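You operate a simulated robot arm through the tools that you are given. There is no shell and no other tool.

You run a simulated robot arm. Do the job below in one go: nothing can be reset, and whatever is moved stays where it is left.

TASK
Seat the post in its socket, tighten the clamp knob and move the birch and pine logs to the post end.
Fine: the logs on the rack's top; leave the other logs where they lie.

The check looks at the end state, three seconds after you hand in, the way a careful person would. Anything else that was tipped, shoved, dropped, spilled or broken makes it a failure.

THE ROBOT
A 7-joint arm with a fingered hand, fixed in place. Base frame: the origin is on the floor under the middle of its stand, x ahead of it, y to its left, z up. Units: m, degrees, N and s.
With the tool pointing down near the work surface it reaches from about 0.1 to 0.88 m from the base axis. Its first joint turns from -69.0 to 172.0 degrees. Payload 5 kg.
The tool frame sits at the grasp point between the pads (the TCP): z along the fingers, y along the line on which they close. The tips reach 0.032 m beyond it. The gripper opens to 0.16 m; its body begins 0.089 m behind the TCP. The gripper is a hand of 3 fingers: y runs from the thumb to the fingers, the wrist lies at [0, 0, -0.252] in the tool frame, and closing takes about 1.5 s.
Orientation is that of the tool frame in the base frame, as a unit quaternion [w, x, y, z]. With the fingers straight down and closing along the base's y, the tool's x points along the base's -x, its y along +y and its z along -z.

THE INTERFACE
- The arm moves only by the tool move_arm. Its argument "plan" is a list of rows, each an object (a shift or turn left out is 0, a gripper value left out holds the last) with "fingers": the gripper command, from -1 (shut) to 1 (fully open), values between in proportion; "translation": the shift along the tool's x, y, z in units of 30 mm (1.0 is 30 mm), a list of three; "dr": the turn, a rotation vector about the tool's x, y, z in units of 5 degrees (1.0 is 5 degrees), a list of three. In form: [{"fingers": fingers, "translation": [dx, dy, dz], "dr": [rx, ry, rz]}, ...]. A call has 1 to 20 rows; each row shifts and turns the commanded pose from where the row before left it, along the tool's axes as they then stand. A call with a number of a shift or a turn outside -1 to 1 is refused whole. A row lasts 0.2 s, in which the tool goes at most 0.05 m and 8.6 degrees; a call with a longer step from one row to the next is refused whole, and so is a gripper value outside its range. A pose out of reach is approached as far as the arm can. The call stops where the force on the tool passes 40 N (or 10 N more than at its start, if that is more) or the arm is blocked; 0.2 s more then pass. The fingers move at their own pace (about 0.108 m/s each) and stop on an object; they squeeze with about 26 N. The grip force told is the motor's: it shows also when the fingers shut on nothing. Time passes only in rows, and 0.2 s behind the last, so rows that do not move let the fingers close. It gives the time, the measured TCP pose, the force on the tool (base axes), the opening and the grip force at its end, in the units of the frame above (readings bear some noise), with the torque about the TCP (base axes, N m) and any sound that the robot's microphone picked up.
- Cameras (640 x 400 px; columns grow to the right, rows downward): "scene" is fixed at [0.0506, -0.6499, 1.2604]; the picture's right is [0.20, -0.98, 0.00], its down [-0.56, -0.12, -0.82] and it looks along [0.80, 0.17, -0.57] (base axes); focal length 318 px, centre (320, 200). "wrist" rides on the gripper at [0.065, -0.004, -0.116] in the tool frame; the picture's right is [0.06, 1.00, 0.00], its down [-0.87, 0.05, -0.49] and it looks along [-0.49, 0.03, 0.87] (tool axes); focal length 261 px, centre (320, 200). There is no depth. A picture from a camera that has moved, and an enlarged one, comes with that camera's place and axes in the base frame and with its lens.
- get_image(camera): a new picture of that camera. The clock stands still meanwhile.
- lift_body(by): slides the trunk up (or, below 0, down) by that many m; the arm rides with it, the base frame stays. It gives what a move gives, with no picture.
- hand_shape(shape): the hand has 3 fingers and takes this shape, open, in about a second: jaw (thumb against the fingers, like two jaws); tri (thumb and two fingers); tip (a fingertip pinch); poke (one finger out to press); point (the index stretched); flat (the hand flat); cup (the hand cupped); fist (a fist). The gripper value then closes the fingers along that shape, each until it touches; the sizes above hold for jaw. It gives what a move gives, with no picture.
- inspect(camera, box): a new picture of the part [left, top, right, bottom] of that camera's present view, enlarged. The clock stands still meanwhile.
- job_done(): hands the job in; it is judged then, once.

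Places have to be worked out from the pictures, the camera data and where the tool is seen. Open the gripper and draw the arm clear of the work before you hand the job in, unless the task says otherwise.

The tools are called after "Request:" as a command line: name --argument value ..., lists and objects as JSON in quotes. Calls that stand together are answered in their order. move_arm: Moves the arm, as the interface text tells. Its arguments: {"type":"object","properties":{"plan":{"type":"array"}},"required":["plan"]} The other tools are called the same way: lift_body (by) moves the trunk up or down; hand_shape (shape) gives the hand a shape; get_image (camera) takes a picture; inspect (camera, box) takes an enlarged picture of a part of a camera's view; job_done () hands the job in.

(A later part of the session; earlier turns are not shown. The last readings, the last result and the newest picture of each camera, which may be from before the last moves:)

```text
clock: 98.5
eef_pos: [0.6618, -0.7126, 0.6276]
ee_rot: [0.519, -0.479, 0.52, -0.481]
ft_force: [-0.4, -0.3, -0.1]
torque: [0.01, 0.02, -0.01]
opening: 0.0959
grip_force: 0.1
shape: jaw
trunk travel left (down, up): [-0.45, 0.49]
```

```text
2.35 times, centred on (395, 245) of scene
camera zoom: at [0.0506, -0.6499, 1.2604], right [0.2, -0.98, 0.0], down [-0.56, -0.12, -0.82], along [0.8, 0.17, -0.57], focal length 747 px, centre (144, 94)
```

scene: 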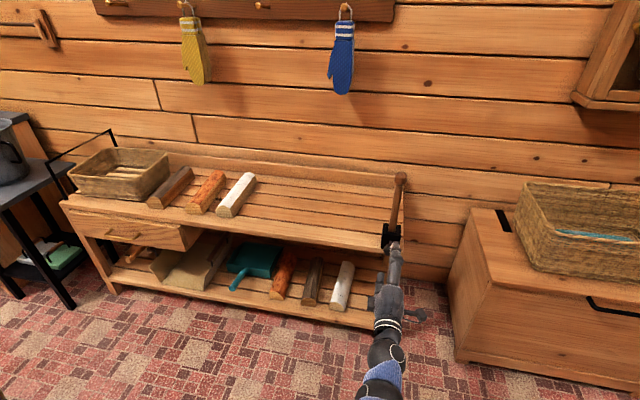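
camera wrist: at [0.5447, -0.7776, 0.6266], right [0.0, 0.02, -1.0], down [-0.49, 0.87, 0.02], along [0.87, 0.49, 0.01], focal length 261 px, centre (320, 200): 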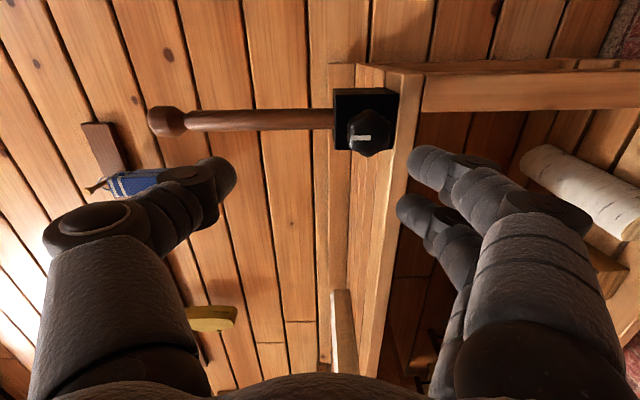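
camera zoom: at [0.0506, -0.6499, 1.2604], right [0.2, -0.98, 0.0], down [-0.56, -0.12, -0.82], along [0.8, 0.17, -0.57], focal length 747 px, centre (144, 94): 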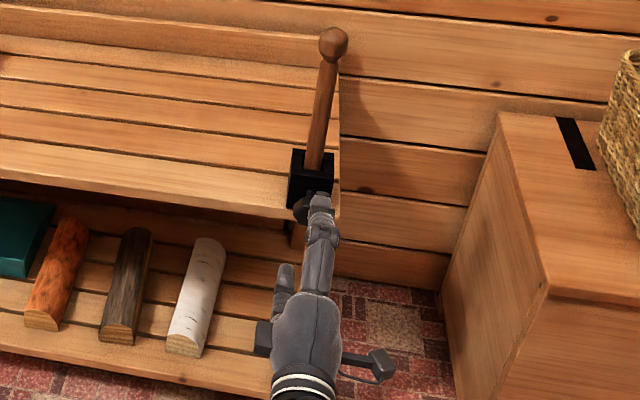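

The knob centre comes out at about [0.778, -0.7155, 0.584]. It is a six-lobed knob about 40 mm across, with its mark pointing up. I'll align height and y with it, then advance halfway.

Request:
move_arm --plan '[{"translation": [0.107, 0.722, 0]}, {"translation": [0.107, 0.722, 0]}, {"translation": [0, 0, 0.5]}, {"translation": [0, 0, 0.5]}, {"translation": [0, 0, 0.5]}, {}]'

Request:
get_image --camera "wrist"

Request:
inspect --camera "scene" --box '[350, 200, 440, 300]'

```text
clock: 99.9
eef_pos: [0.7073, -0.7168, 0.5832]
ee_rot: [0.519, -0.479, 0.521, -0.48]
ft_force: [0.2, -0.1, 0.4]
torque: [-0.01, -0.02, -0.01]
opening: 0.0957
grip_force: 0.0
shape: jaw
trunk travel left (down, up): [-0.45, 0.49]
```

```text
taken
camera wrist: at [0.59, -0.7814, 0.582], right [0.0, 0.02, -1.0], down [-0.49, 0.87, 0.02], along [0.87, 0.49, 0.01], focal length 261 px, centre (320, 200)
```

wrist: 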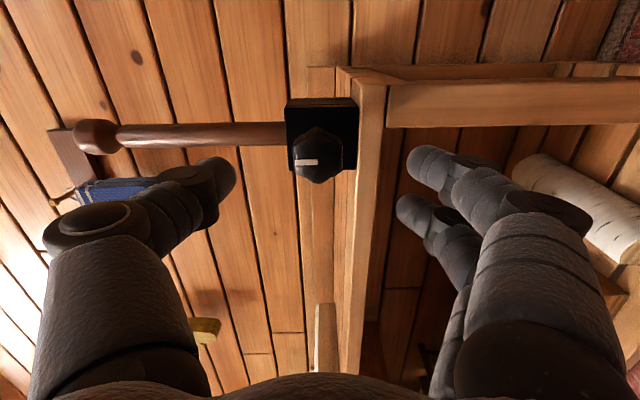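

```text
4.00 times, centred on (395, 250) of scene
camera zoom: at [0.0506, -0.6499, 1.2604], right [0.2, -0.98, 0.0], down [-0.56, -0.12, -0.82], along [0.8, 0.17, -0.57], focal length 1270 px, centre (20, 0)
```

zoom: 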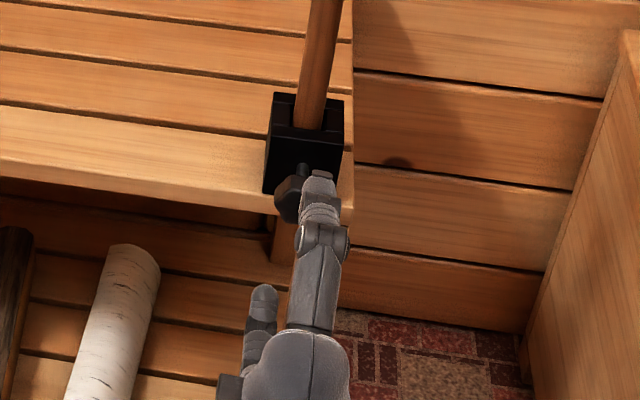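

The knob lies on the hand's axis to within about 1 mm. I'll advance to x≈0.766 so the fingertips surround it without reaching the box.

Request:
move_arm --plan '[{"translation": [0, 0, 0.5]}, {"translation": [0, 0, 0.5]}, {"translation": [0, 0, 0.5]}, {"translation": [0, 0, 0.46]}, {}]'

Request:
get_image --camera "wrist"

Request:
inspect --camera "scene" --box '[350, 200, 440, 300]'

```text
clock: 101.1
eef_pos: [0.7649, -0.7155, 0.5828]
ee_rot: [0.519, -0.478, 0.521, -0.48]
ft_force: [0.9, 0.4, 0.2]
torque: [0.01, -0.01, -0.01]
opening: 0.0953
grip_force: 0.0
shape: jaw
trunk travel left (down, up): [-0.45, 0.49]
```

```text
taken
camera wrist: at [0.6492, -0.7811, 0.5817], right [0.0, 0.02, -1.0], down [-0.49, 0.87, 0.02], along [0.87, 0.49, 0.01], focal length 261 px, centre (320, 200)
```

wrist: 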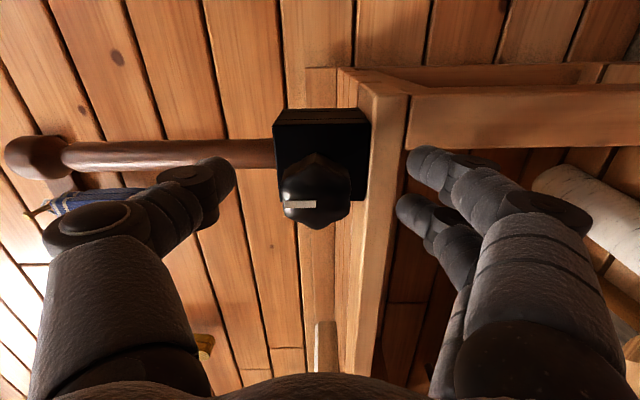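

```text
4.00 times, centred on (395, 250) of scene
camera zoom: at [0.0506, -0.6499, 1.2604], right [0.2, -0.98, 0.0], down [-0.56, -0.12, -0.82], along [0.8, 0.17, -0.57], focal length 1270 px, centre (20, 0)
```

zoom: 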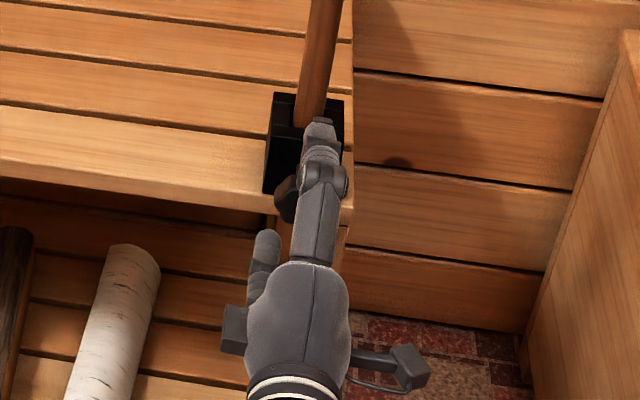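

The knob is centred between thumb (above) and fingers (below). I'll close on it.

Request:
move_arm --plan '[{"fingers": -0.5}, {}, {"fingers": -1}, {}, {}, {}, {}]'

Request:
get_image --camera "wrist"

Request:
inspect --camera "scene" --box '[350, 160, 440, 300]'

```text
clock: 102.7
eef_pos: [0.7641, -0.716, 0.5839]
ee_rot: [0.519, -0.478, 0.521, -0.48]
ft_force: [10.3, -1.3, 2.3]
torque: [0.02, -0.04, -0.04]
opening: 0.0257
grip_force: 26.0
shape: jaw
trunk travel left (down, up): [-0.45, 0.49]
```

```text
taken
camera wrist: at [0.6495, -0.7812, 0.5818], right [0.0, 0.02, -1.0], down [-0.49, 0.87, 0.02], along [0.87, 0.49, 0.01], focal length 261 px, centre (320, 200)
```

wrist: 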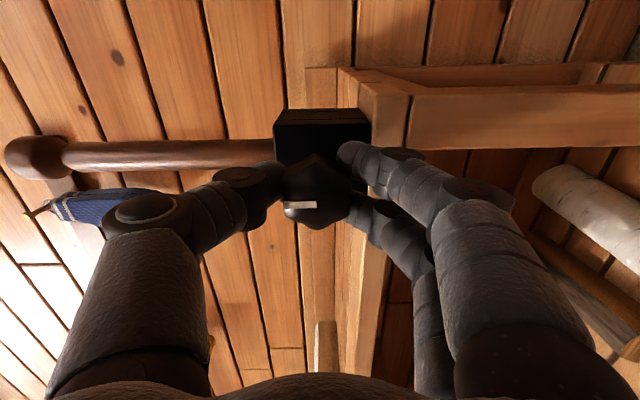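

```text
2.86 times, centred on (395, 230) of scene
camera zoom: at [0.0506, -0.6499, 1.2604], right [0.2, -0.98, 0.0], down [-0.56, -0.12, -0.82], along [0.8, 0.17, -0.57], focal length 907 px, centre (106, 114)
```

zoom: 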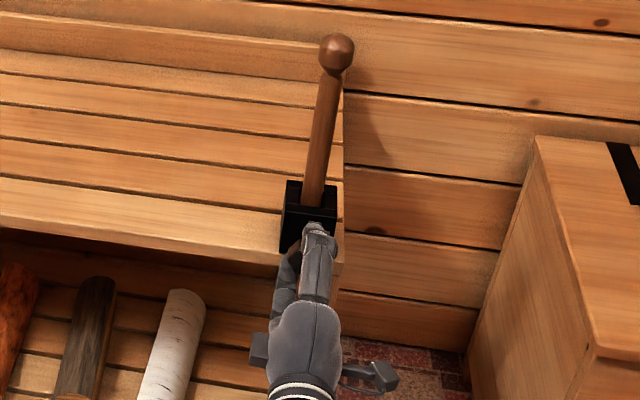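

The knob is gripped at 26 N. I'll turn clockwise (positive about the tool axis) 30° and check that the mark follows and what torque appears.

Request:
move_arm --plan '[{"dr": [0, 0, 0.6]}, {"dr": [0, 0, 0.9]}, {"dr": [0, 0, 0.9]}, {"dr": [0, 0, 0.9]}, {"dr": [0, 0, 0.9]}, {"dr": [0, 0, 0.9]}, {"dr": [0, 0, 0.9]}, {}]'

Request:
inspect --camera "wrist" --box '[220, 120, 420, 270]'

Request:
inspect --camera "scene" --box '[350, 160, 440, 300]'

```text
clock: 104.5
eef_pos: [0.7651, -0.7149, 0.5836]
ee_rot: [0.626, -0.328, 0.627, -0.329]
ft_force: [23.4, 3.5, -0.2]
torque: [0.0, 0.05, 0.08]
opening: 0.0249
grip_force: 26.6
shape: jaw
trunk travel left (down, up): [-0.45, 0.49]
```

```text
2.67 times, centred on (320, 195) of wrist
camera zoom: at [0.6485, -0.7712, 0.5493], right [0.0, 0.52, -0.86], down [-0.49, 0.75, 0.45], along [0.87, 0.42, 0.25], focal length 695 px, centre (320, 213)
```

zoom: 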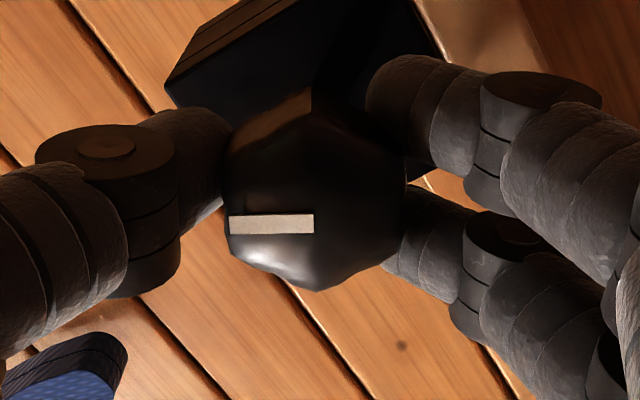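

```text
2.86 times, centred on (395, 230) of scene
camera zoom: at [0.0506, -0.6499, 1.2604], right [0.2, -0.98, 0.0], down [-0.56, -0.12, -0.82], along [0.8, 0.17, -0.57], focal length 907 px, centre (106, 114)
```

zoom: 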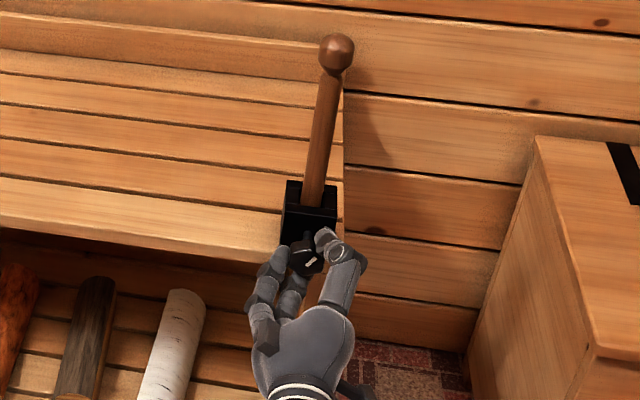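

The mark turned with the hand, so the knob is turning. The 23 N pull along +x shows the knob drawing in as it threads, so I'll ease forward 1.5 mm to follow it and read the force.

Request:
move_arm --plan '[{"translation": [0, 0, 0.05]}, {}]'

```text
clock: 105.1
eef_pos: [0.7648, -0.7146, 0.5825]
ee_rot: [0.625, -0.328, 0.627, -0.329]
ft_force: [12.4, 4.5, -2.0]
torque: [0.0, 0.06, 0.12]
opening: 0.0249
grip_force: 26.3
shape: jaw
trunk travel left (down, up): [-0.45, 0.49]
```

Easing forward relieved it to 12 N. I'll continue turning, feeding forward slightly with each step.

Request:
move_arm --plan '[{"dr": [0, 0, 1], "translation": [0, 0, 0.01]}, {"dr": [0, 0, 1], "translation": [0, 0, 0.01]}, {"dr": [0, 0, 1], "translation": [0, 0, 0.01]}, {"dr": [0, 0, 1], "translation": [0, 0, 0.01]}, {"dr": [0, 0, 1], "translation": [0, 0, 0.01]}, {"dr": [0, 0, 1], "translation": [0, 0, 0.01]}, {}]'

Request:
inspect --camera "wrist" --box '[220, 120, 420, 270]'

Request:
inspect --camera "scene" --box '[350, 160, 440, 300]'

```text
clock: 106.7
eef_pos: [0.7676, -0.7165, 0.5836]
ee_rot: [0.69, -0.153, 0.69, -0.156]
ft_force: [0.5, -0.7, -0.4]
torque: [-0.01, -0.05, -0.12]
opening: 0.0248
grip_force: 25.8
shape: jaw
trunk travel left (down, up): [-0.45, 0.49]
```

```text
2.67 times, centred on (320, 195) of wrist
camera zoom: at [0.652, -0.7473, 0.5267], right [0.0, 0.88, -0.48], down [-0.49, 0.42, 0.76], along [0.87, 0.23, 0.43], focal length 695 px, centre (320, 213)
```

zoom: 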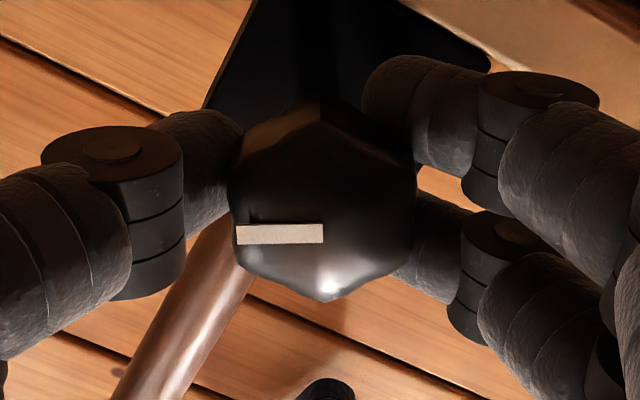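

```text
2.86 times, centred on (395, 230) of scene
camera zoom: at [0.0506, -0.6499, 1.2604], right [0.2, -0.98, 0.0], down [-0.56, -0.12, -0.82], along [0.8, 0.17, -0.57], focal length 907 px, centre (106, 114)
```

zoom: 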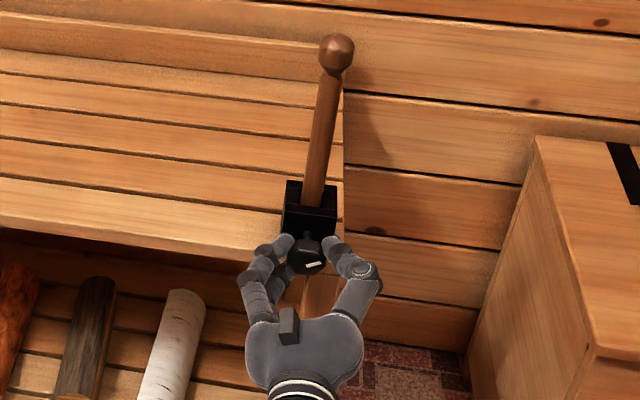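

The knob is at about 60° with very low torque. I'll continue turning with a smaller feed.

Request:
move_arm --plan '[{"dr": [0, 0, 1], "translation": [0, 0, 0.003]}, {"dr": [0, 0, 1], "translation": [0, 0, 0.003]}, {"dr": [0, 0, 1], "translation": [0, 0, 0.003]}, {"dr": [0, 0, 1], "translation": [0, 0, 0.003]}, {"dr": [0, 0, 1], "translation": [0, 0, 0.003]}, {"dr": [0, 0, 1], "translation": [0, 0, 0.003]}, {"dr": [0, 0, 1], "translation": [0, 0, 0.003]}, {"dr": [0, 0, 1], "translation": [0, 0, 0.003]}, {"dr": [0, 0, 1], "translation": [0, 0, 0.003]}, {"dr": [0, 0, 1], "translation": [0, 0, 0.003]}, {"dr": [0, 0, 1], "translation": [0, 0, 0.003]}, {"dr": [0, 0, 1], "translation": [0, 0, 0.003]}, {}]'

Request:
inspect --camera "wrist" --box '[220, 120, 420, 270]'

Request:
inspect --camera "scene" --box '[350, 160, 440, 300]'

```text
clock: 109.5
eef_pos: [0.7695, -0.7175, 0.5827]
ee_rot: [0.675, 0.212, 0.675, 0.21]
ft_force: [2.9, 5.2, -6.7]
torque: [-0.02, 0.18, -0.03]
opening: 0.0245
grip_force: 25.8
shape: jaw
trunk travel left (down, up): [-0.45, 0.49]
```

```text
2.67 times, centred on (320, 195) of wrist
camera zoom: at [0.6532, -0.6816, 0.5275], right [0.0, 0.86, 0.52], down [-0.49, -0.45, 0.75], along [0.87, -0.26, 0.42], focal length 695 px, centre (320, 213)
```

zoom: 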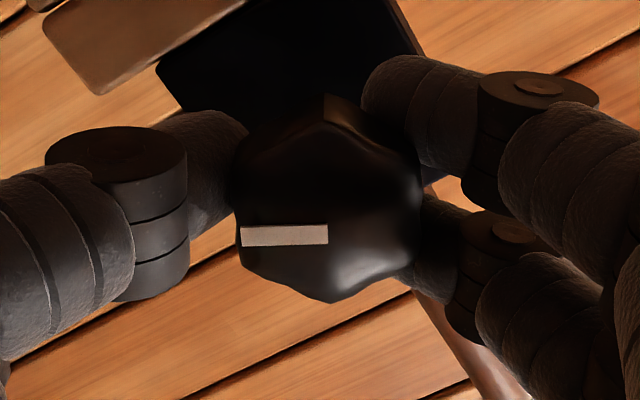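

```text
2.86 times, centred on (395, 230) of scene
camera zoom: at [0.0506, -0.6499, 1.2604], right [0.2, -0.98, 0.0], down [-0.56, -0.12, -0.82], along [0.8, 0.17, -0.57], focal length 907 px, centre (106, 114)
```

zoom: 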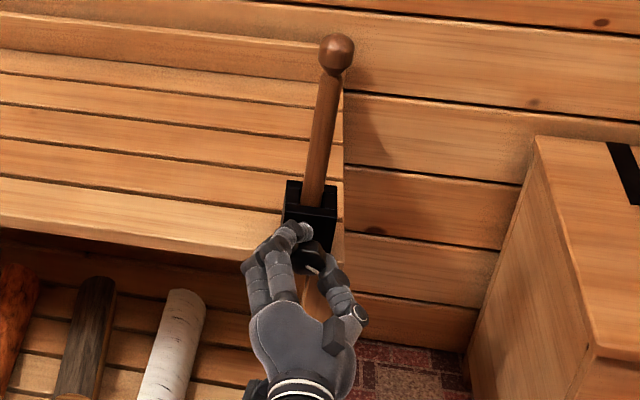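

120° so far with little resistance. I'll continue another 70°, watching for rising torque.

Request:
move_arm --plan '[{"dr": [0, 0, 1], "translation": [0, 0, 0.003]}, {"dr": [0, 0, 1], "translation": [0, 0, 0.003]}, {"dr": [0, 0, 1], "translation": [0, 0, 0.003]}, {"dr": [0, 0, 1], "translation": [0, 0, 0.003]}, {"dr": [0, 0, 1], "translation": [0, 0, 0.003]}, {"dr": [0, 0, 1], "translation": [0, 0, 0.003]}, {"dr": [0, 0, 1], "translation": [0, 0, 0.003]}, {"dr": [0, 0, 1], "translation": [0, 0, 0.003]}, {"dr": [0, 0, 1], "translation": [0, 0, 0.003]}, {"dr": [0, 0, 1], "translation": [0, 0, 0.003]}, {"dr": [0, 0, 1], "translation": [0, 0, 0.003]}, {"dr": [0, 0, 1], "translation": [0, 0, 0.003]}, {"dr": [0, 0, 1], "translation": [0, 0, 0.003]}, {"dr": [0, 0, 1], "translation": [0, 0, 0.003]}, {}]'

Request:
inspect --camera "wrist" --box '[220, 120, 420, 270]'

Request:
get_image --camera "scene"

```text
clock: 112.7
eef_pos: [0.7711, -0.7152, 0.5833]
ee_rot: [0.433, 0.56, 0.431, 0.559]
ft_force: [15.8, 11.5, -3.8]
torque: [-0.62, 0.22, 0.19]
opening: 0.0226
grip_force: 26.2
shape: jaw
trunk travel left (down, up): [-0.45, 0.49]
```

```text
2.67 times, centred on (320, 195) of wrist
camera zoom: at [0.6563, -0.6514, 0.5969], right [0.0, -0.19, 0.98], down [-0.49, -0.85, -0.17], along [0.87, -0.48, -0.1], focal length 695 px, centre (320, 213)
```

zoom: 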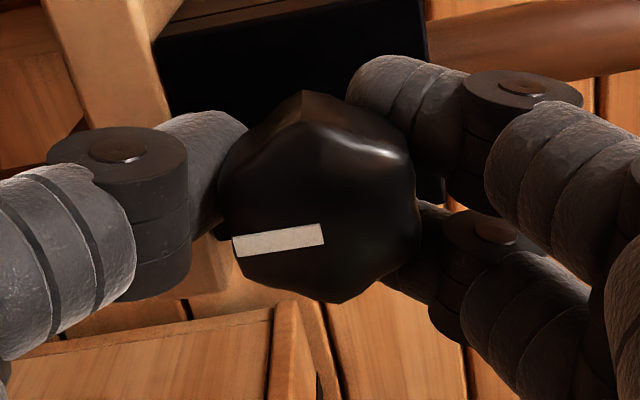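

```text
taken
```

scene: 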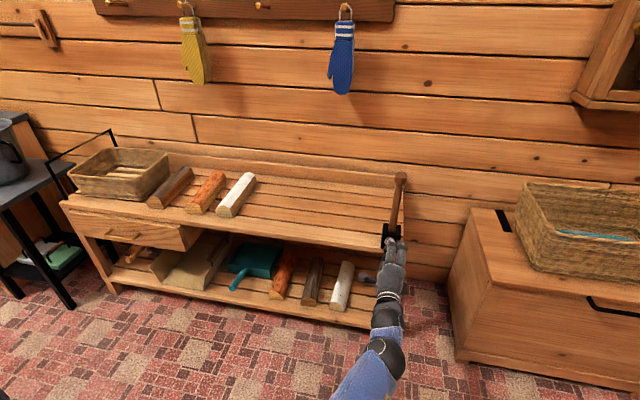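

Torque has risen to 0.62 N·m and the mark now points straight down (about 180°), lagging the hand by about 10°. I'll turn a bit more to confirm it is at its stop.

Request:
move_arm --plan '[{"dr": [0, 0, 1]}, {"dr": [0, 0, 1]}, {"dr": [0, 0, 1]}, {}]'

Request:
inspect --camera "wrist" --box '[220, 120, 420, 270]'

Request:
inspect --camera "scene" --box '[350, 160, 440, 300]'

```text
clock: 113.7
eef_pos: [0.7733, -0.7159, 0.5847]
ee_rot: [0.357, 0.612, 0.354, 0.611]
ft_force: [26.5, 8.7, 0.4]
torque: [-0.73, 0.14, 0.08]
opening: 0.0211
grip_force: 26.3
shape: jaw
trunk travel left (down, up): [-0.45, 0.49]
```

```text
2.67 times, centred on (320, 195) of wrist
camera zoom: at [0.6569, -0.657, 0.6125], right [0.0, -0.44, 0.9], down [-0.49, -0.78, -0.38], along [0.87, -0.44, -0.22], focal length 695 px, centre (320, 213)
```

zoom: 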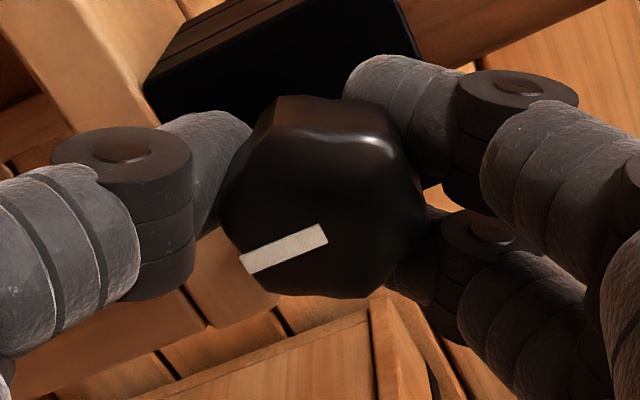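

```text
2.86 times, centred on (395, 230) of scene
camera zoom: at [0.0506, -0.6499, 1.2604], right [0.2, -0.98, 0.0], down [-0.56, -0.12, -0.82], along [0.8, 0.17, -0.57], focal length 907 px, centre (106, 114)
```

zoom: 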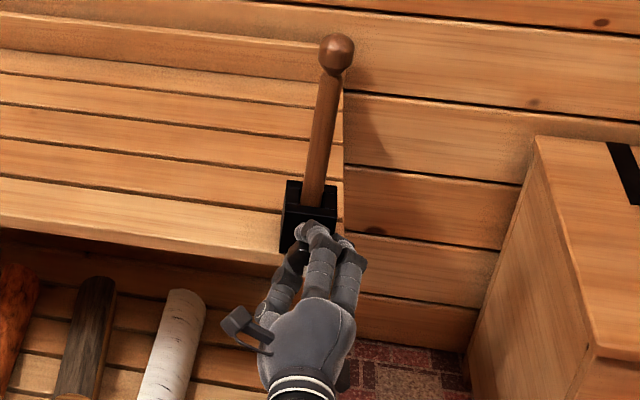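

The hand turned 15° but the mark stayed put (pointing down, about 186° from its start) at 0.73 N·m, so the knob is at its stop. I'll release, roll back, and grip it once more to confirm it is really tight.

Request:
move_arm --plan '[{"fingers": 0.2}, {}, {}, {}, {"translation": [0, 0, -0.1]}, {}]'

Request:
inspect --camera "wrist" --box '[220, 120, 420, 270]'

Request:
move_arm --plan '[{"dr": [0, 0, -1]}, {"dr": [0, 0, -1]}, {"dr": [0, 0, -1]}, {"dr": [0, 0, -1]}, {"dr": [0, 0, -1]}, {"dr": [0, 0, -1]}, {"dr": [0, 0, -1]}, {"dr": [0, 0, -1]}, {"dr": [0, 0, -1]}, {"dr": [0, 0, -1]}, {"dr": [0, 0, -1]}, {"dr": [0, 0, -1]}, {"dr": [0, 0, -1]}, {"dr": [0, 0, -1]}, {"dr": [0, 0, -1]}, {"dr": [0, 0, -0.7]}, {}]'

Request:
inspect --camera "wrist" --box '[220, 120, 420, 270]'

```text
clock: 115.1
eef_pos: [0.7689, -0.7165, 0.5831]
ee_rot: [0.356, 0.612, 0.353, 0.611]
ft_force: [-0.2, 0.1, -0.7]
torque: [-0.01, -0.01, 0.01]
opening: 0.0953
grip_force: 0.0
shape: jaw
trunk travel left (down, up): [-0.45, 0.49]
```

```text
2.67 times, centred on (320, 195) of wrist
camera zoom: at [0.6527, -0.6577, 0.6122], right [0.0, -0.44, 0.9], down [-0.49, -0.78, -0.38], along [0.87, -0.44, -0.22], focal length 695 px, centre (320, 213)
```

zoom: 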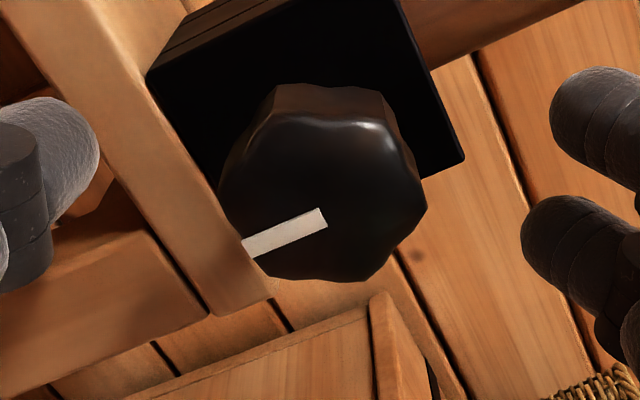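

```text
clock: 118.7
eef_pos: [0.7673, -0.7175, 0.584]
ee_rot: [0.662, 0.249, 0.662, 0.247]
ft_force: [0.0, 0.5, -0.2]
torque: [-0.01, -0.01, -0.01]
opening: 0.0957
grip_force: 0.0
shape: jaw
trunk travel left (down, up): [-0.45, 0.49]
```

```text
2.67 times, centred on (320, 195) of wrist
camera zoom: at [0.6516, -0.6763, 0.5316], right [0.0, 0.79, 0.61], down [-0.49, -0.53, 0.69], along [0.87, -0.3, 0.39], focal length 695 px, centre (320, 213)
```

zoom: 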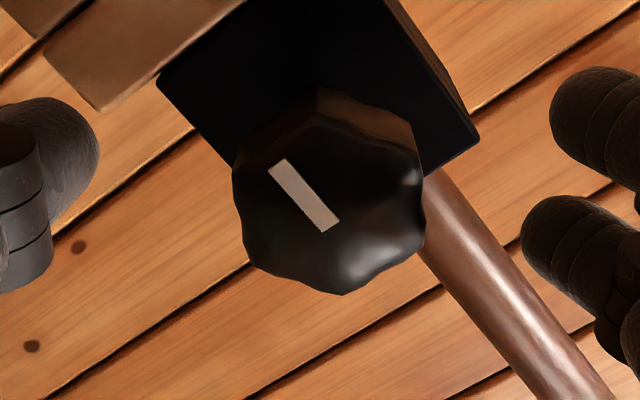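

The knob stayed put after release, its mark pointing down. I'll grip again and turn clockwise to confirm it doesn't go further.

Request:
move_arm --plan '[{"fingers": -0.5}, {}, {"fingers": -1}, {}, {}, {}, {}]'

Request:
inspect --camera "wrist" --box '[220, 120, 420, 270]'

Request:
move_arm --plan '[{"dr": [0, 0, 1]}, {"dr": [0, 0, 1]}, {"dr": [0, 0, 1]}, {}]'

Request:
inspect --camera "wrist" --box '[220, 120, 420, 270]'

```text
clock: 120.3
eef_pos: [0.768, -0.716, 0.5821]
ee_rot: [0.663, 0.249, 0.661, 0.248]
ft_force: [13.5, -2.9, 0.6]
torque: [-0.03, 0.04, -0.11]
opening: 0.0233
grip_force: 26.2
shape: jaw
trunk travel left (down, up): [-0.45, 0.49]
```

```text
2.67 times, centred on (320, 195) of wrist
camera zoom: at [0.6522, -0.6763, 0.5316], right [0.0, 0.79, 0.61], down [-0.49, -0.53, 0.69], along [0.87, -0.3, 0.39], focal length 695 px, centre (320, 213)
```

zoom: 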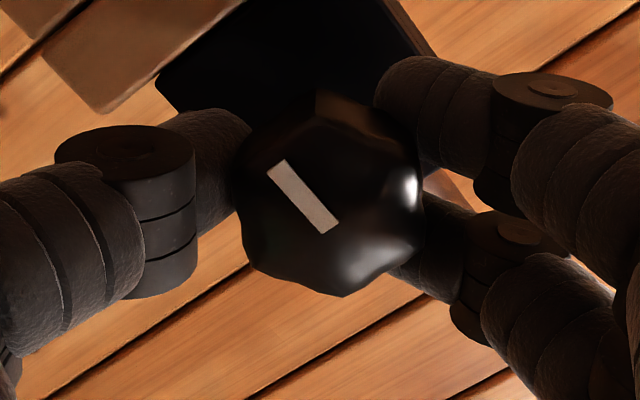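

```text
clock: 121.3
eef_pos: [0.7679, -0.7143, 0.5811]
ee_rot: [0.623, 0.334, 0.624, 0.332]
ft_force: [31.0, 3.9, -4.9]
torque: [-0.66, 0.1, 0.02]
opening: 0.0211
grip_force: 25.6
shape: jaw
trunk travel left (down, up): [-0.45, 0.49]
```

```text
2.67 times, centred on (320, 195) of wrist
camera zoom: at [0.6517, -0.6622, 0.5427], right [0.0, 0.61, 0.8], down [-0.49, -0.69, 0.53], along [0.87, -0.39, 0.3], focal length 695 px, centre (320, 213)
```

zoom: 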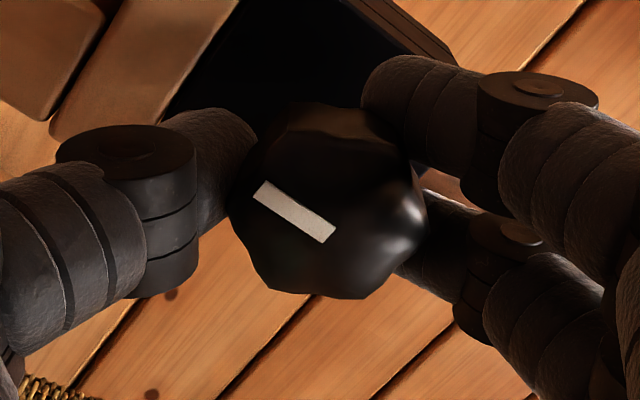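

The hand turned 15° while the knob moved only a degree or two at 0.66 N·m, so the clamp is tight. I'll release, back straight out from the knob, and check it.

Request:
move_arm --plan '[{"fingers": 0.2}, {}, {}, {}, {"translation": [0, 0, -0.5]}, {"translation": [0, 0, -0.9]}, {"translation": [0, 0, -0.9]}, {"translation": [0, 0, -0.9]}, {"translation": [0, 0, -0.9]}, {}]'

Request:
get_image --camera "wrist"

Request:
inspect --camera "scene" --box '[350, 160, 440, 300]'

```text
clock: 123.5
eef_pos: [0.6425, -0.7144, 0.5831]
ee_rot: [0.625, 0.334, 0.623, 0.331]
ft_force: [0.6, -0.3, 0.4]
torque: [0.01, -0.02, 0.02]
opening: 0.0958
grip_force: 0.0
shape: jaw
trunk travel left (down, up): [-0.45, 0.49]
```

```text
taken
camera wrist: at [0.5263, -0.6617, 0.5435], right [0.0, 0.61, 0.79], down [-0.49, -0.69, 0.53], along [0.87, -0.39, 0.3], focal length 261 px, centre (320, 200)
```

wrist: 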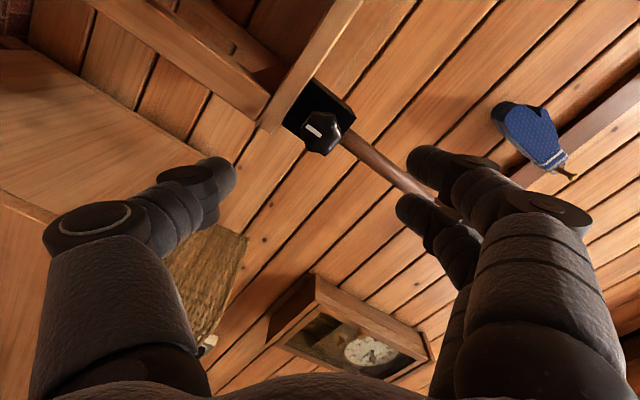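

```text
2.86 times, centred on (395, 230) of scene
camera zoom: at [0.0506, -0.6499, 1.2604], right [0.2, -0.98, 0.0], down [-0.56, -0.12, -0.82], along [0.8, 0.17, -0.57], focal length 907 px, centre (106, 114)
```

zoom: 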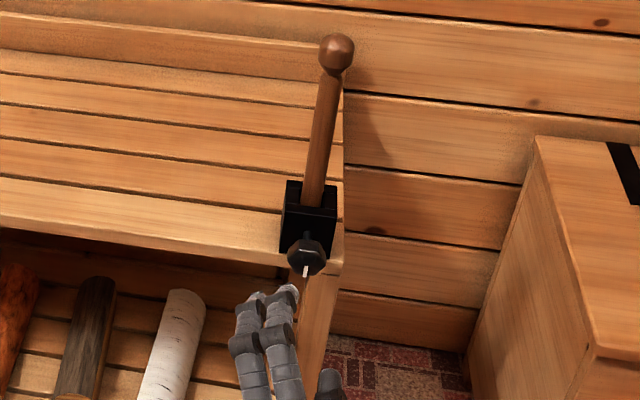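

The mark points straight down and the post is upright. Next are the logs: I'll roll the hand back to level, then raise the trunk.

Request:
move_arm --plan '[{"dr": [0, 0, -1]}, {"dr": [0, 0, -1]}, {"dr": [0, 0, -1]}, {"dr": [0, 0, -1]}, {"dr": [0, 0, -1]}, {"dr": [0, 0, -1]}, {"dr": [0, 0, -1]}, {"dr": [0, 0, -1]}, {"dr": [0, 0, -1]}, {"dr": [0, 0, -1]}, {"dr": [0, 0, -1]}, {"dr": [0, 0, -0.22]}, {}]'

Request:
lift_body --by 0.2

Request:
get_image --camera "scene"

```text
clock: 126.3
eef_pos: [0.6447, -0.7158, 0.5846]
ee_rot: [0.708, 0.001, 0.707, -0.001]
ft_force: [-0.5, -0.6, -1.2]
torque: [0.0, -0.03, 0.03]
opening: 0.0956
grip_force: 0.1
shape: jaw
trunk travel left (down, up): [-0.45, 0.49]
```

```text
clock: 128.5
eef_pos: [0.6454, -0.7157, 0.785]
ee_rot: [0.707, 0.002, 0.707, -0.002]
ft_force: [0.1, -0.2, 0.2]
torque: [0.02, -0.01, 0.02]
opening: 0.0955
grip_force: 0.1
shape: jaw
trunk travel left (down, up): [-0.65, 0.29]
```

```text
taken
```

scene: 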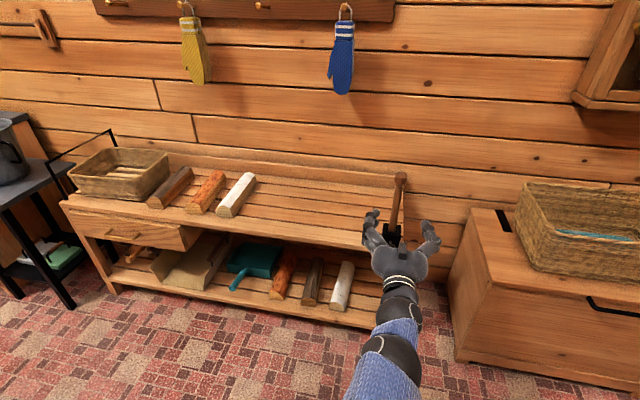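

I'll pitch the hand down to about 30° forward tilt, then move over towards the birch log for a close look.

Request:
move_arm --plan '[{"dr": [0, 1, 0]}, {"dr": [0, 1, 0]}, {"dr": [0, 1, 0]}, {"dr": [0, 1, 0]}, {"dr": [0, 1, 0]}, {"dr": [0, 1, 0]}, {"dr": [0, 1, 0]}, {"dr": [0, 1, 0]}, {"dr": [0, 1, 0]}, {"dr": [0, 1, 0]}, {"dr": [0, 1, 0]}, {"dr": [0, 1, 0]}, {}]'

Request:
get_image --camera "scene"

```text
clock: 131.3
eef_pos: [0.6446, -0.716, 0.7839]
ee_rot: [0.258, 0.002, 0.966, -0.001]
ft_force: [0.5, 0.2, 0.8]
torque: [0.01, -0.01, 0.01]
opening: 0.0954
grip_force: 0.0
shape: jaw
trunk travel left (down, up): [-0.65, 0.29]
```

```text
taken
```

scene: 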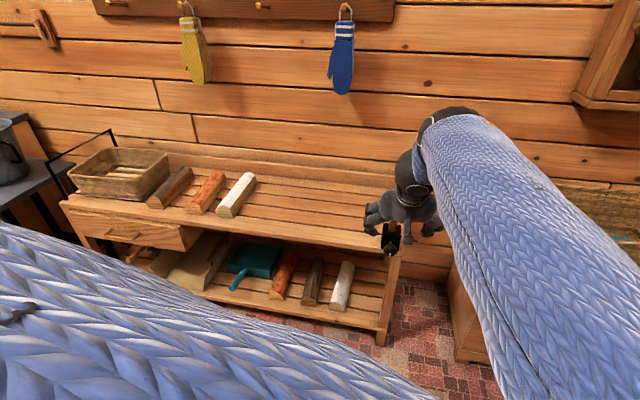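

The elbow has swung out to the right. Before working near the post I'll move the hand left, away from it, staying high, and see how the elbow settles.

Request:
move_arm --plan '[{"translation": [-0.1, 0.95, -0.15]}, {"translation": [-0.1, 0.95, -0.15]}, {"translation": [-0.1, 0.95, -0.15]}, {"translation": [-0.1, 0.95, -0.15]}, {"translation": [-0.1, 0.95, -0.15]}, {"translation": [-0.1, 0.95, -0.1]}, {"translation": [-0.1, 0.95, 0]}, {"translation": [-0.3, 0.95, 0]}, {"translation": [-0.3, 0.95, 0]}, {"translation": [-0.3, 0.95, 0]}, {"translation": [-0.3, 0.95, 0.1]}, {"translation": [-0.3, 0.95, 0.1]}, {"translation": [-0.3, 0.95, 0.1]}, {"translation": [-0.3, 0.95, 0.1]}, {}]'

Request:
get_image --camera "scene"

Request:
get_image --camera "wrist"

```text
clock: 134.5
eef_pos: [0.7122, -0.3166, 0.8384]
ee_rot: [0.258, 0.001, 0.966, 0.001]
ft_force: [-0.1, 0.2, -0.1]
torque: [-0.01, -0.02, 0.03]
opening: 0.0957
grip_force: 0.1
shape: jaw
trunk travel left (down, up): [-0.65, 0.29]
```

```text
taken
```

scene: 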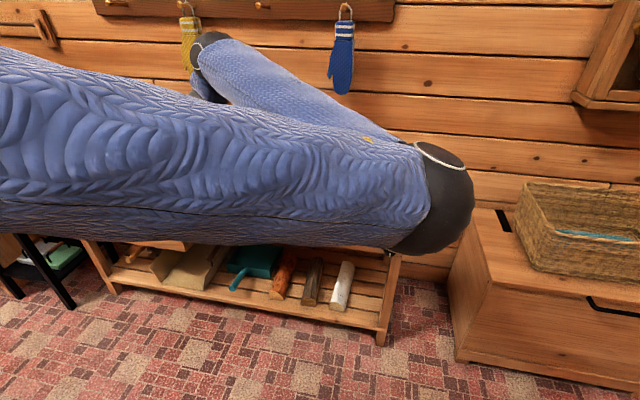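

```text
taken
camera wrist: at [0.5971, -0.3207, 0.9053], right [-0.05, 1.0, -0.03], down [0.51, 0.05, 0.86], along [0.86, 0.03, -0.51], focal length 261 px, centre (320, 200)
```

wrist: 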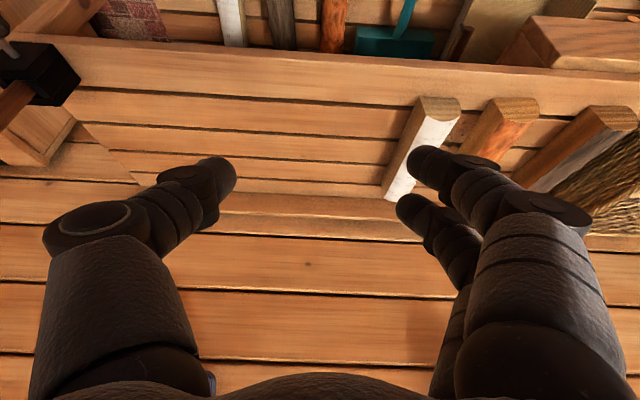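

In this elbow-right posture the arm will be nearly straight at the logs, so it is workable. The wrist view shows the three logs; I'll zoom in to measure the birch and pine.

Request:
inspect --camera "wrist" --box '[360, 70, 640, 240]'

Request:
inspect --camera "wrist" --box '[0, 20, 200, 200]'

```text
2.29 times, centred on (500, 155) of wrist
camera zoom: at [0.5971, -0.3207, 0.9053], right [-0.05, 1.0, -0.03], down [0.51, 0.05, 0.86], along [0.86, 0.03, -0.51], focal length 596 px, centre (-91, 303)
```

zoom: 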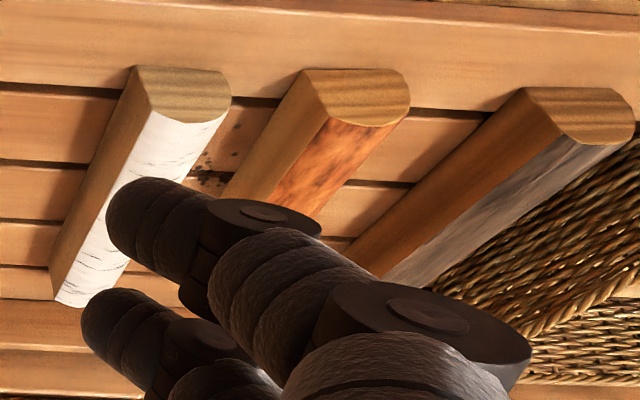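

```text
2.22 times, centred on (100, 110) of wrist
camera zoom: at [0.5971, -0.3207, 0.9053], right [-0.05, 1.0, -0.03], down [0.51, 0.05, 0.86], along [0.86, 0.03, -0.51], focal length 579 px, centre (809, 400)
```

zoom: 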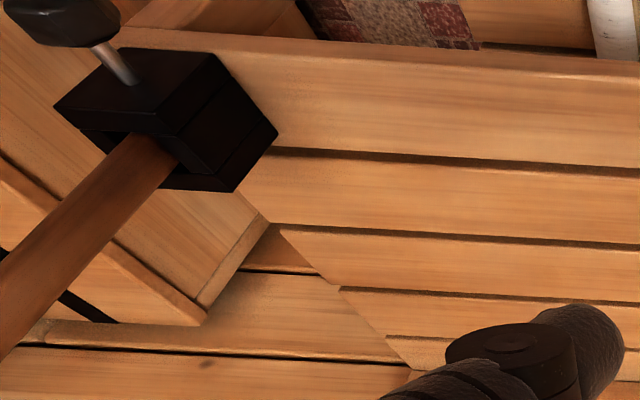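

The birch spans about x 0.858–1.109 and y -0.161 to -0.096, about 52 mm tall. The pine spans about y -0.047 to 0.026. Before grasping, I'll raise the trunk for reach and test with an empty hand that I can get to the placing spot near the post.

Request:
lift_body --by 0.15

Request:
move_arm --plan '[{"translation": [-0.236, -0.7, 0.875]}, {"translation": [-0.236, -0.7, 0.875]}, {"translation": [-0.236, -0.7, 0.875]}, {"translation": [-0.236, -0.7, 0.875]}, {"translation": [-0.236, -0.7, 0.875]}, {"translation": [-0.236, -0.7, 0.875]}, {"translation": [-0.236, -0.7, 0.875]}, {"translation": [-0.236, -0.7, 0.875]}, {"translation": [-0.236, -0.7, 0.875]}, {"translation": [-0.236, -0.7, 0.875]}, {"translation": [-0.236, -0.7, 0.875]}, {"translation": [-0.236, -0.7, 0.875]}, {}]'

Request:
get_image --camera "scene"

```text
clock: 136.2
eef_pos: [0.7131, -0.3163, 0.9865]
ee_rot: [0.259, 0.002, 0.966, 0.0]
ft_force: [-0.4, -0.1, 0.8]
torque: [0.02, -0.01, 0.0]
opening: 0.096
grip_force: 0.0
shape: jaw
trunk travel left (down, up): [-0.8, 0.14]
```

```text
clock: 139.1
eef_pos: [0.9422, -0.5696, 0.7572]
ee_rot: [0.259, 0.002, 0.966, 0.0]
ft_force: [0.3, 0.1, 0.4]
torque: [-0.01, 0.0, -0.01]
opening: 0.0956
grip_force: 0.0
shape: jaw
trunk travel left (down, up): [-0.8, 0.14]
```

```text
taken
```

scene: 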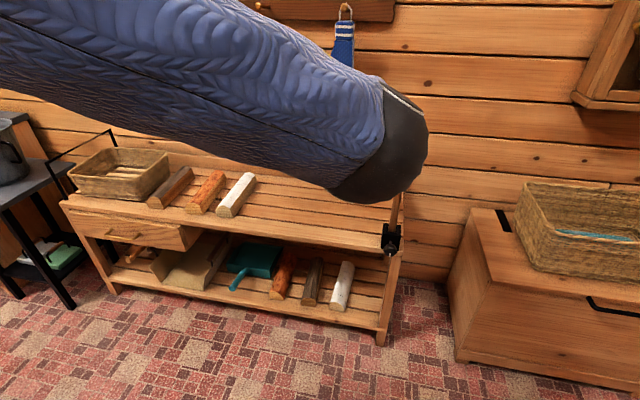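

That spot is reachable. I'll test descending there to about z=0.63 and look at the clearance to the post.

Request:
move_arm --plan '[{"translation": [0.26, -0.134, 0.852]}, {"translation": [0.26, -0.134, 0.852]}, {"translation": [0.26, -0.134, 0.852]}, {"translation": [0.26, -0.134, 0.852]}, {"translation": [0.26, -0.134, 0.852]}, {}]'

Request:
get_image --camera "scene"

Request:
get_image --camera "wrist"

```text
clock: 140.4
eef_pos: [0.9727, -0.5895, 0.625]
ee_rot: [0.258, 0.001, 0.966, -0.001]
ft_force: [0.4, 0.5, -1.3]
torque: [0.02, 0.02, 0.02]
opening: 0.0956
grip_force: 0.0
shape: jaw
trunk travel left (down, up): [-0.8, 0.14]
```

```text
taken
```

scene: 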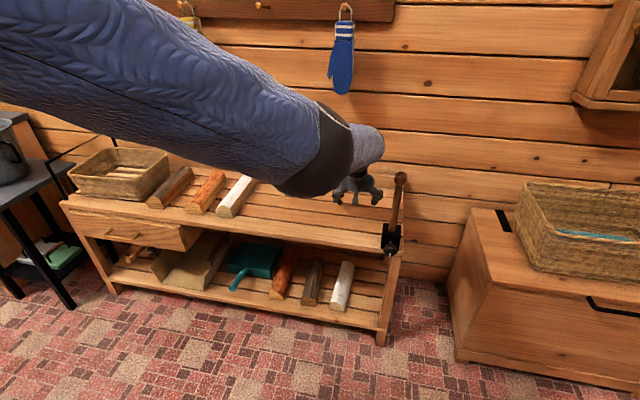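

```text
taken
camera wrist: at [0.8573, -0.5929, 0.6935], right [-0.05, 1.0, -0.03], down [0.51, 0.05, 0.86], along [0.86, 0.03, -0.51], focal length 261 px, centre (320, 200)
```

wrist: 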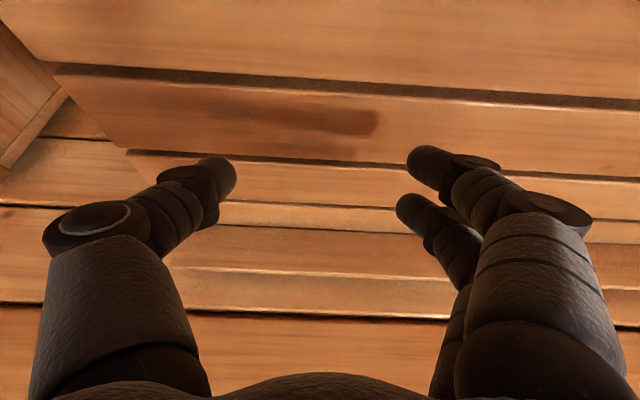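

The placing spot is reachable with the forearm well clear of the post. I'll rise and move over the birch.

Request:
move_arm --plan '[{"translation": [-0.466, 0, -0.81]}, {"translation": [-0.466, 0, -0.81]}, {"translation": [-0.466, 0, -0.81]}, {"translation": [-0.466, 0, -0.81]}, {"translation": [-0.466, 0, -0.81]}, {}]'

Request:
move_arm --plan '[{"translation": [0, 0.95, 0]}, {"translation": [0, 0.95, 0]}, {"translation": [0, 0.95, 0]}, {"translation": [0, 0.95, 0]}, {"translation": [0, 0.95, 0]}, {"translation": [0, 0.95, 0]}, {"translation": [0, 0.95, 0]}, {"translation": [0, 0.95, 0]}, {"translation": [0, 0.95, 0]}, {"translation": [0, 0.95, 0]}, {"translation": [0, 0.95, 0]}, {"translation": [0, 0.95, 0]}, {"translation": [0, 0.95, 0]}, {"translation": [0, 0.95, 0]}, {"translation": [0, 0.95, 0]}, {"translation": [0, 0.95, 0]}, {}]'

Request:
get_image --camera "scene"

Request:
get_image --camera "wrist"

```text
clock: 141.8
eef_pos: [0.9721, -0.5896, 0.7674]
ee_rot: [0.259, 0.002, 0.966, 0.001]
ft_force: [1.0, 0.2, -0.4]
torque: [0.03, -0.02, 0.02]
opening: 0.0957
grip_force: 0.0
shape: jaw
trunk travel left (down, up): [-0.8, 0.14]
```

```text
clock: 145.4
eef_pos: [0.9766, -0.1349, 0.7662]
ee_rot: [0.259, 0.001, 0.966, 0.001]
ft_force: [-0.3, 0.6, -0.5]
torque: [0.03, 0.01, 0.03]
opening: 0.0954
grip_force: 0.0
shape: jaw
trunk travel left (down, up): [-0.8, 0.14]
```

```text
taken
```

scene: 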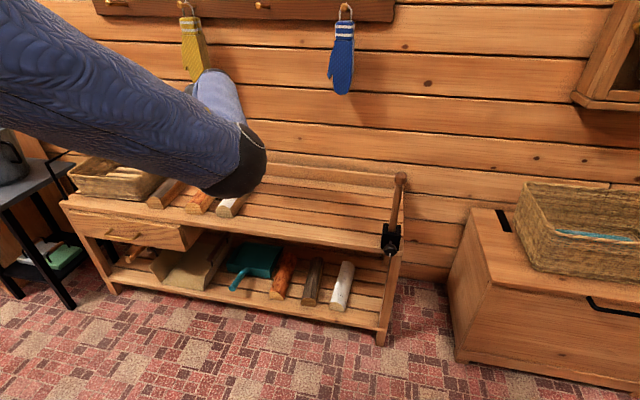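

```text
taken
camera wrist: at [0.8612, -0.1374, 0.8342], right [-0.05, 1.0, -0.03], down [0.51, 0.05, 0.86], along [0.86, 0.03, -0.51], focal length 261 px, centre (320, 200)
```

wrist: 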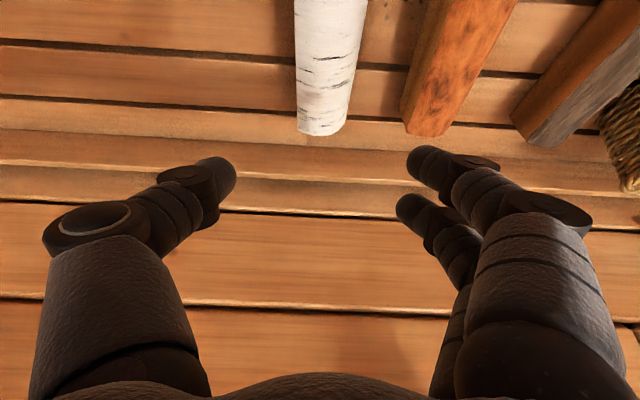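

The birch lies between the fingers, centred at y≈-0.128, with about 60 mm of gap to the pine. I'll descend to just above it.

Request:
move_arm --plan '[{"translation": [0.486, 0.026, 0.69]}, {"translation": [0.486, 0.026, 0.69]}, {"translation": [0.486, 0.026, 0.69]}, {"translation": [0.486, 0.026, 0.69]}, {"translation": [0.486, 0.026, 0.69]}, {}]'

Request:
get_image --camera "wrist"

Request:
inspect --camera "scene" --box '[130, 110, 330, 260]'

```text
clock: 146.8
eef_pos: [0.9628, -0.1306, 0.6405]
ee_rot: [0.258, 0.002, 0.966, 0.0]
ft_force: [-0.8, 0.2, 0.4]
torque: [-0.02, -0.01, 0.0]
opening: 0.0958
grip_force: 0.1
shape: jaw
trunk travel left (down, up): [-0.8, 0.14]
```

```text
taken
camera wrist: at [0.848, -0.1344, 0.7083], right [-0.05, 1.0, -0.03], down [0.51, 0.05, 0.86], along [0.86, 0.03, -0.51], focal length 261 px, centre (320, 200)
```

wrist: 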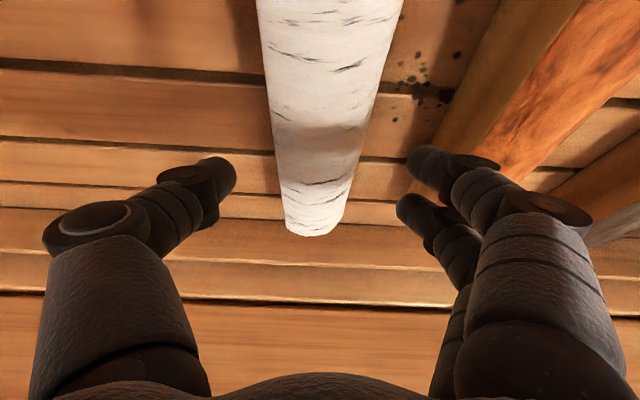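

```text
2.67 times, centred on (230, 185) of scene
camera zoom: at [0.0506, -0.6499, 1.2604], right [0.2, -0.98, 0.0], down [-0.56, -0.12, -0.82], along [0.8, 0.17, -0.57], focal length 847 px, centre (560, 240)
```

zoom: 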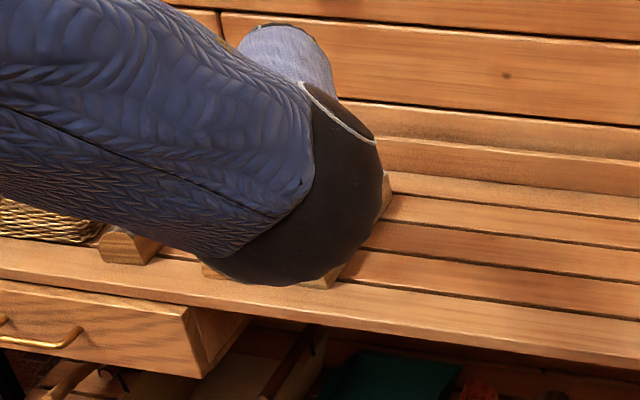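

The log is centred between thumb and fingers, and the grasp point is within 1 cm of its middle. I'll lower gently to about z≈0.593.

Request:
move_arm --plan '[{"translation": [0.2, 0.01, 0.347]}, {"translation": [0.2, 0.01, 0.347]}, {"translation": [0.2, 0.01, 0.347]}, {"translation": [0.2, 0.01, 0.33]}, {}]'

Request:
get_image --camera "wrist"

```text
clock: 148.1
eef_pos: [0.9633, -0.1263, 0.5934]
ee_rot: [0.259, 0.001, 0.966, 0.001]
ft_force: [0.2, 0.2, 0.5]
torque: [0.0, -0.01, 0.01]
opening: 0.0956
grip_force: 0.1
shape: jaw
trunk travel left (down, up): [-0.8, 0.14]
```

```text
taken
camera wrist: at [0.8486, -0.1317, 0.6619], right [-0.05, 1.0, -0.03], down [0.51, 0.05, 0.86], along [0.86, 0.03, -0.51], focal length 261 px, centre (320, 200)
```

wrist: 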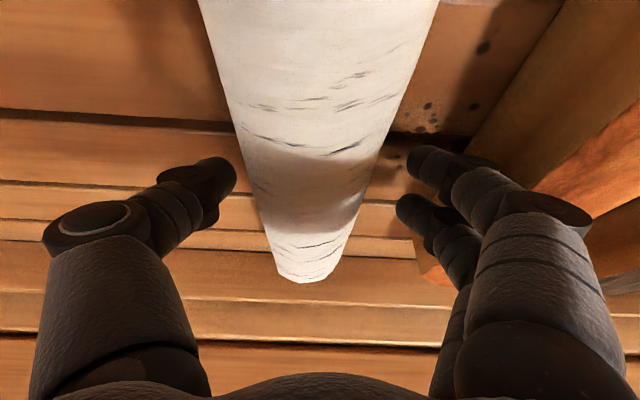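

The fingers are beside the log with no contact. I'll close on it.

Request:
move_arm --plan '[{"fingers": -0.3}, {}, {"fingers": -1}, {}, {}, {}, {}]'

Request:
get_image --camera "wrist"

```text
clock: 149.7
eef_pos: [0.964, -0.1285, 0.5944]
ee_rot: [0.259, 0.001, 0.966, 0.0]
ft_force: [1.3, -1.6, 0.6]
torque: [0.01, -0.02, -0.01]
opening: 0.0557
grip_force: 25.9
shape: jaw
trunk travel left (down, up): [-0.8, 0.14]
```

```text
taken
camera wrist: at [0.8487, -0.1317, 0.6619], right [-0.05, 1.0, -0.03], down [0.51, 0.05, 0.86], along [0.86, 0.03, -0.51], focal length 261 px, centre (320, 200)
```

wrist: 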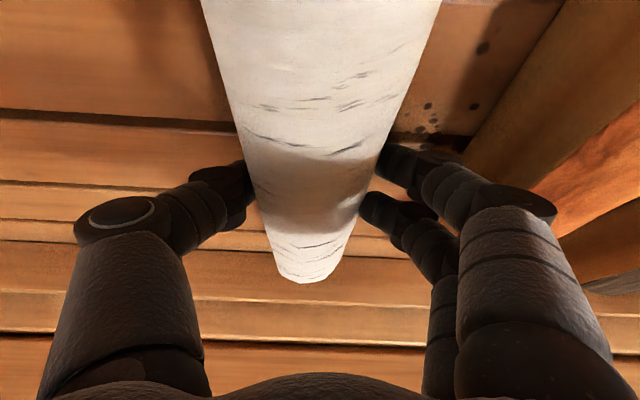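

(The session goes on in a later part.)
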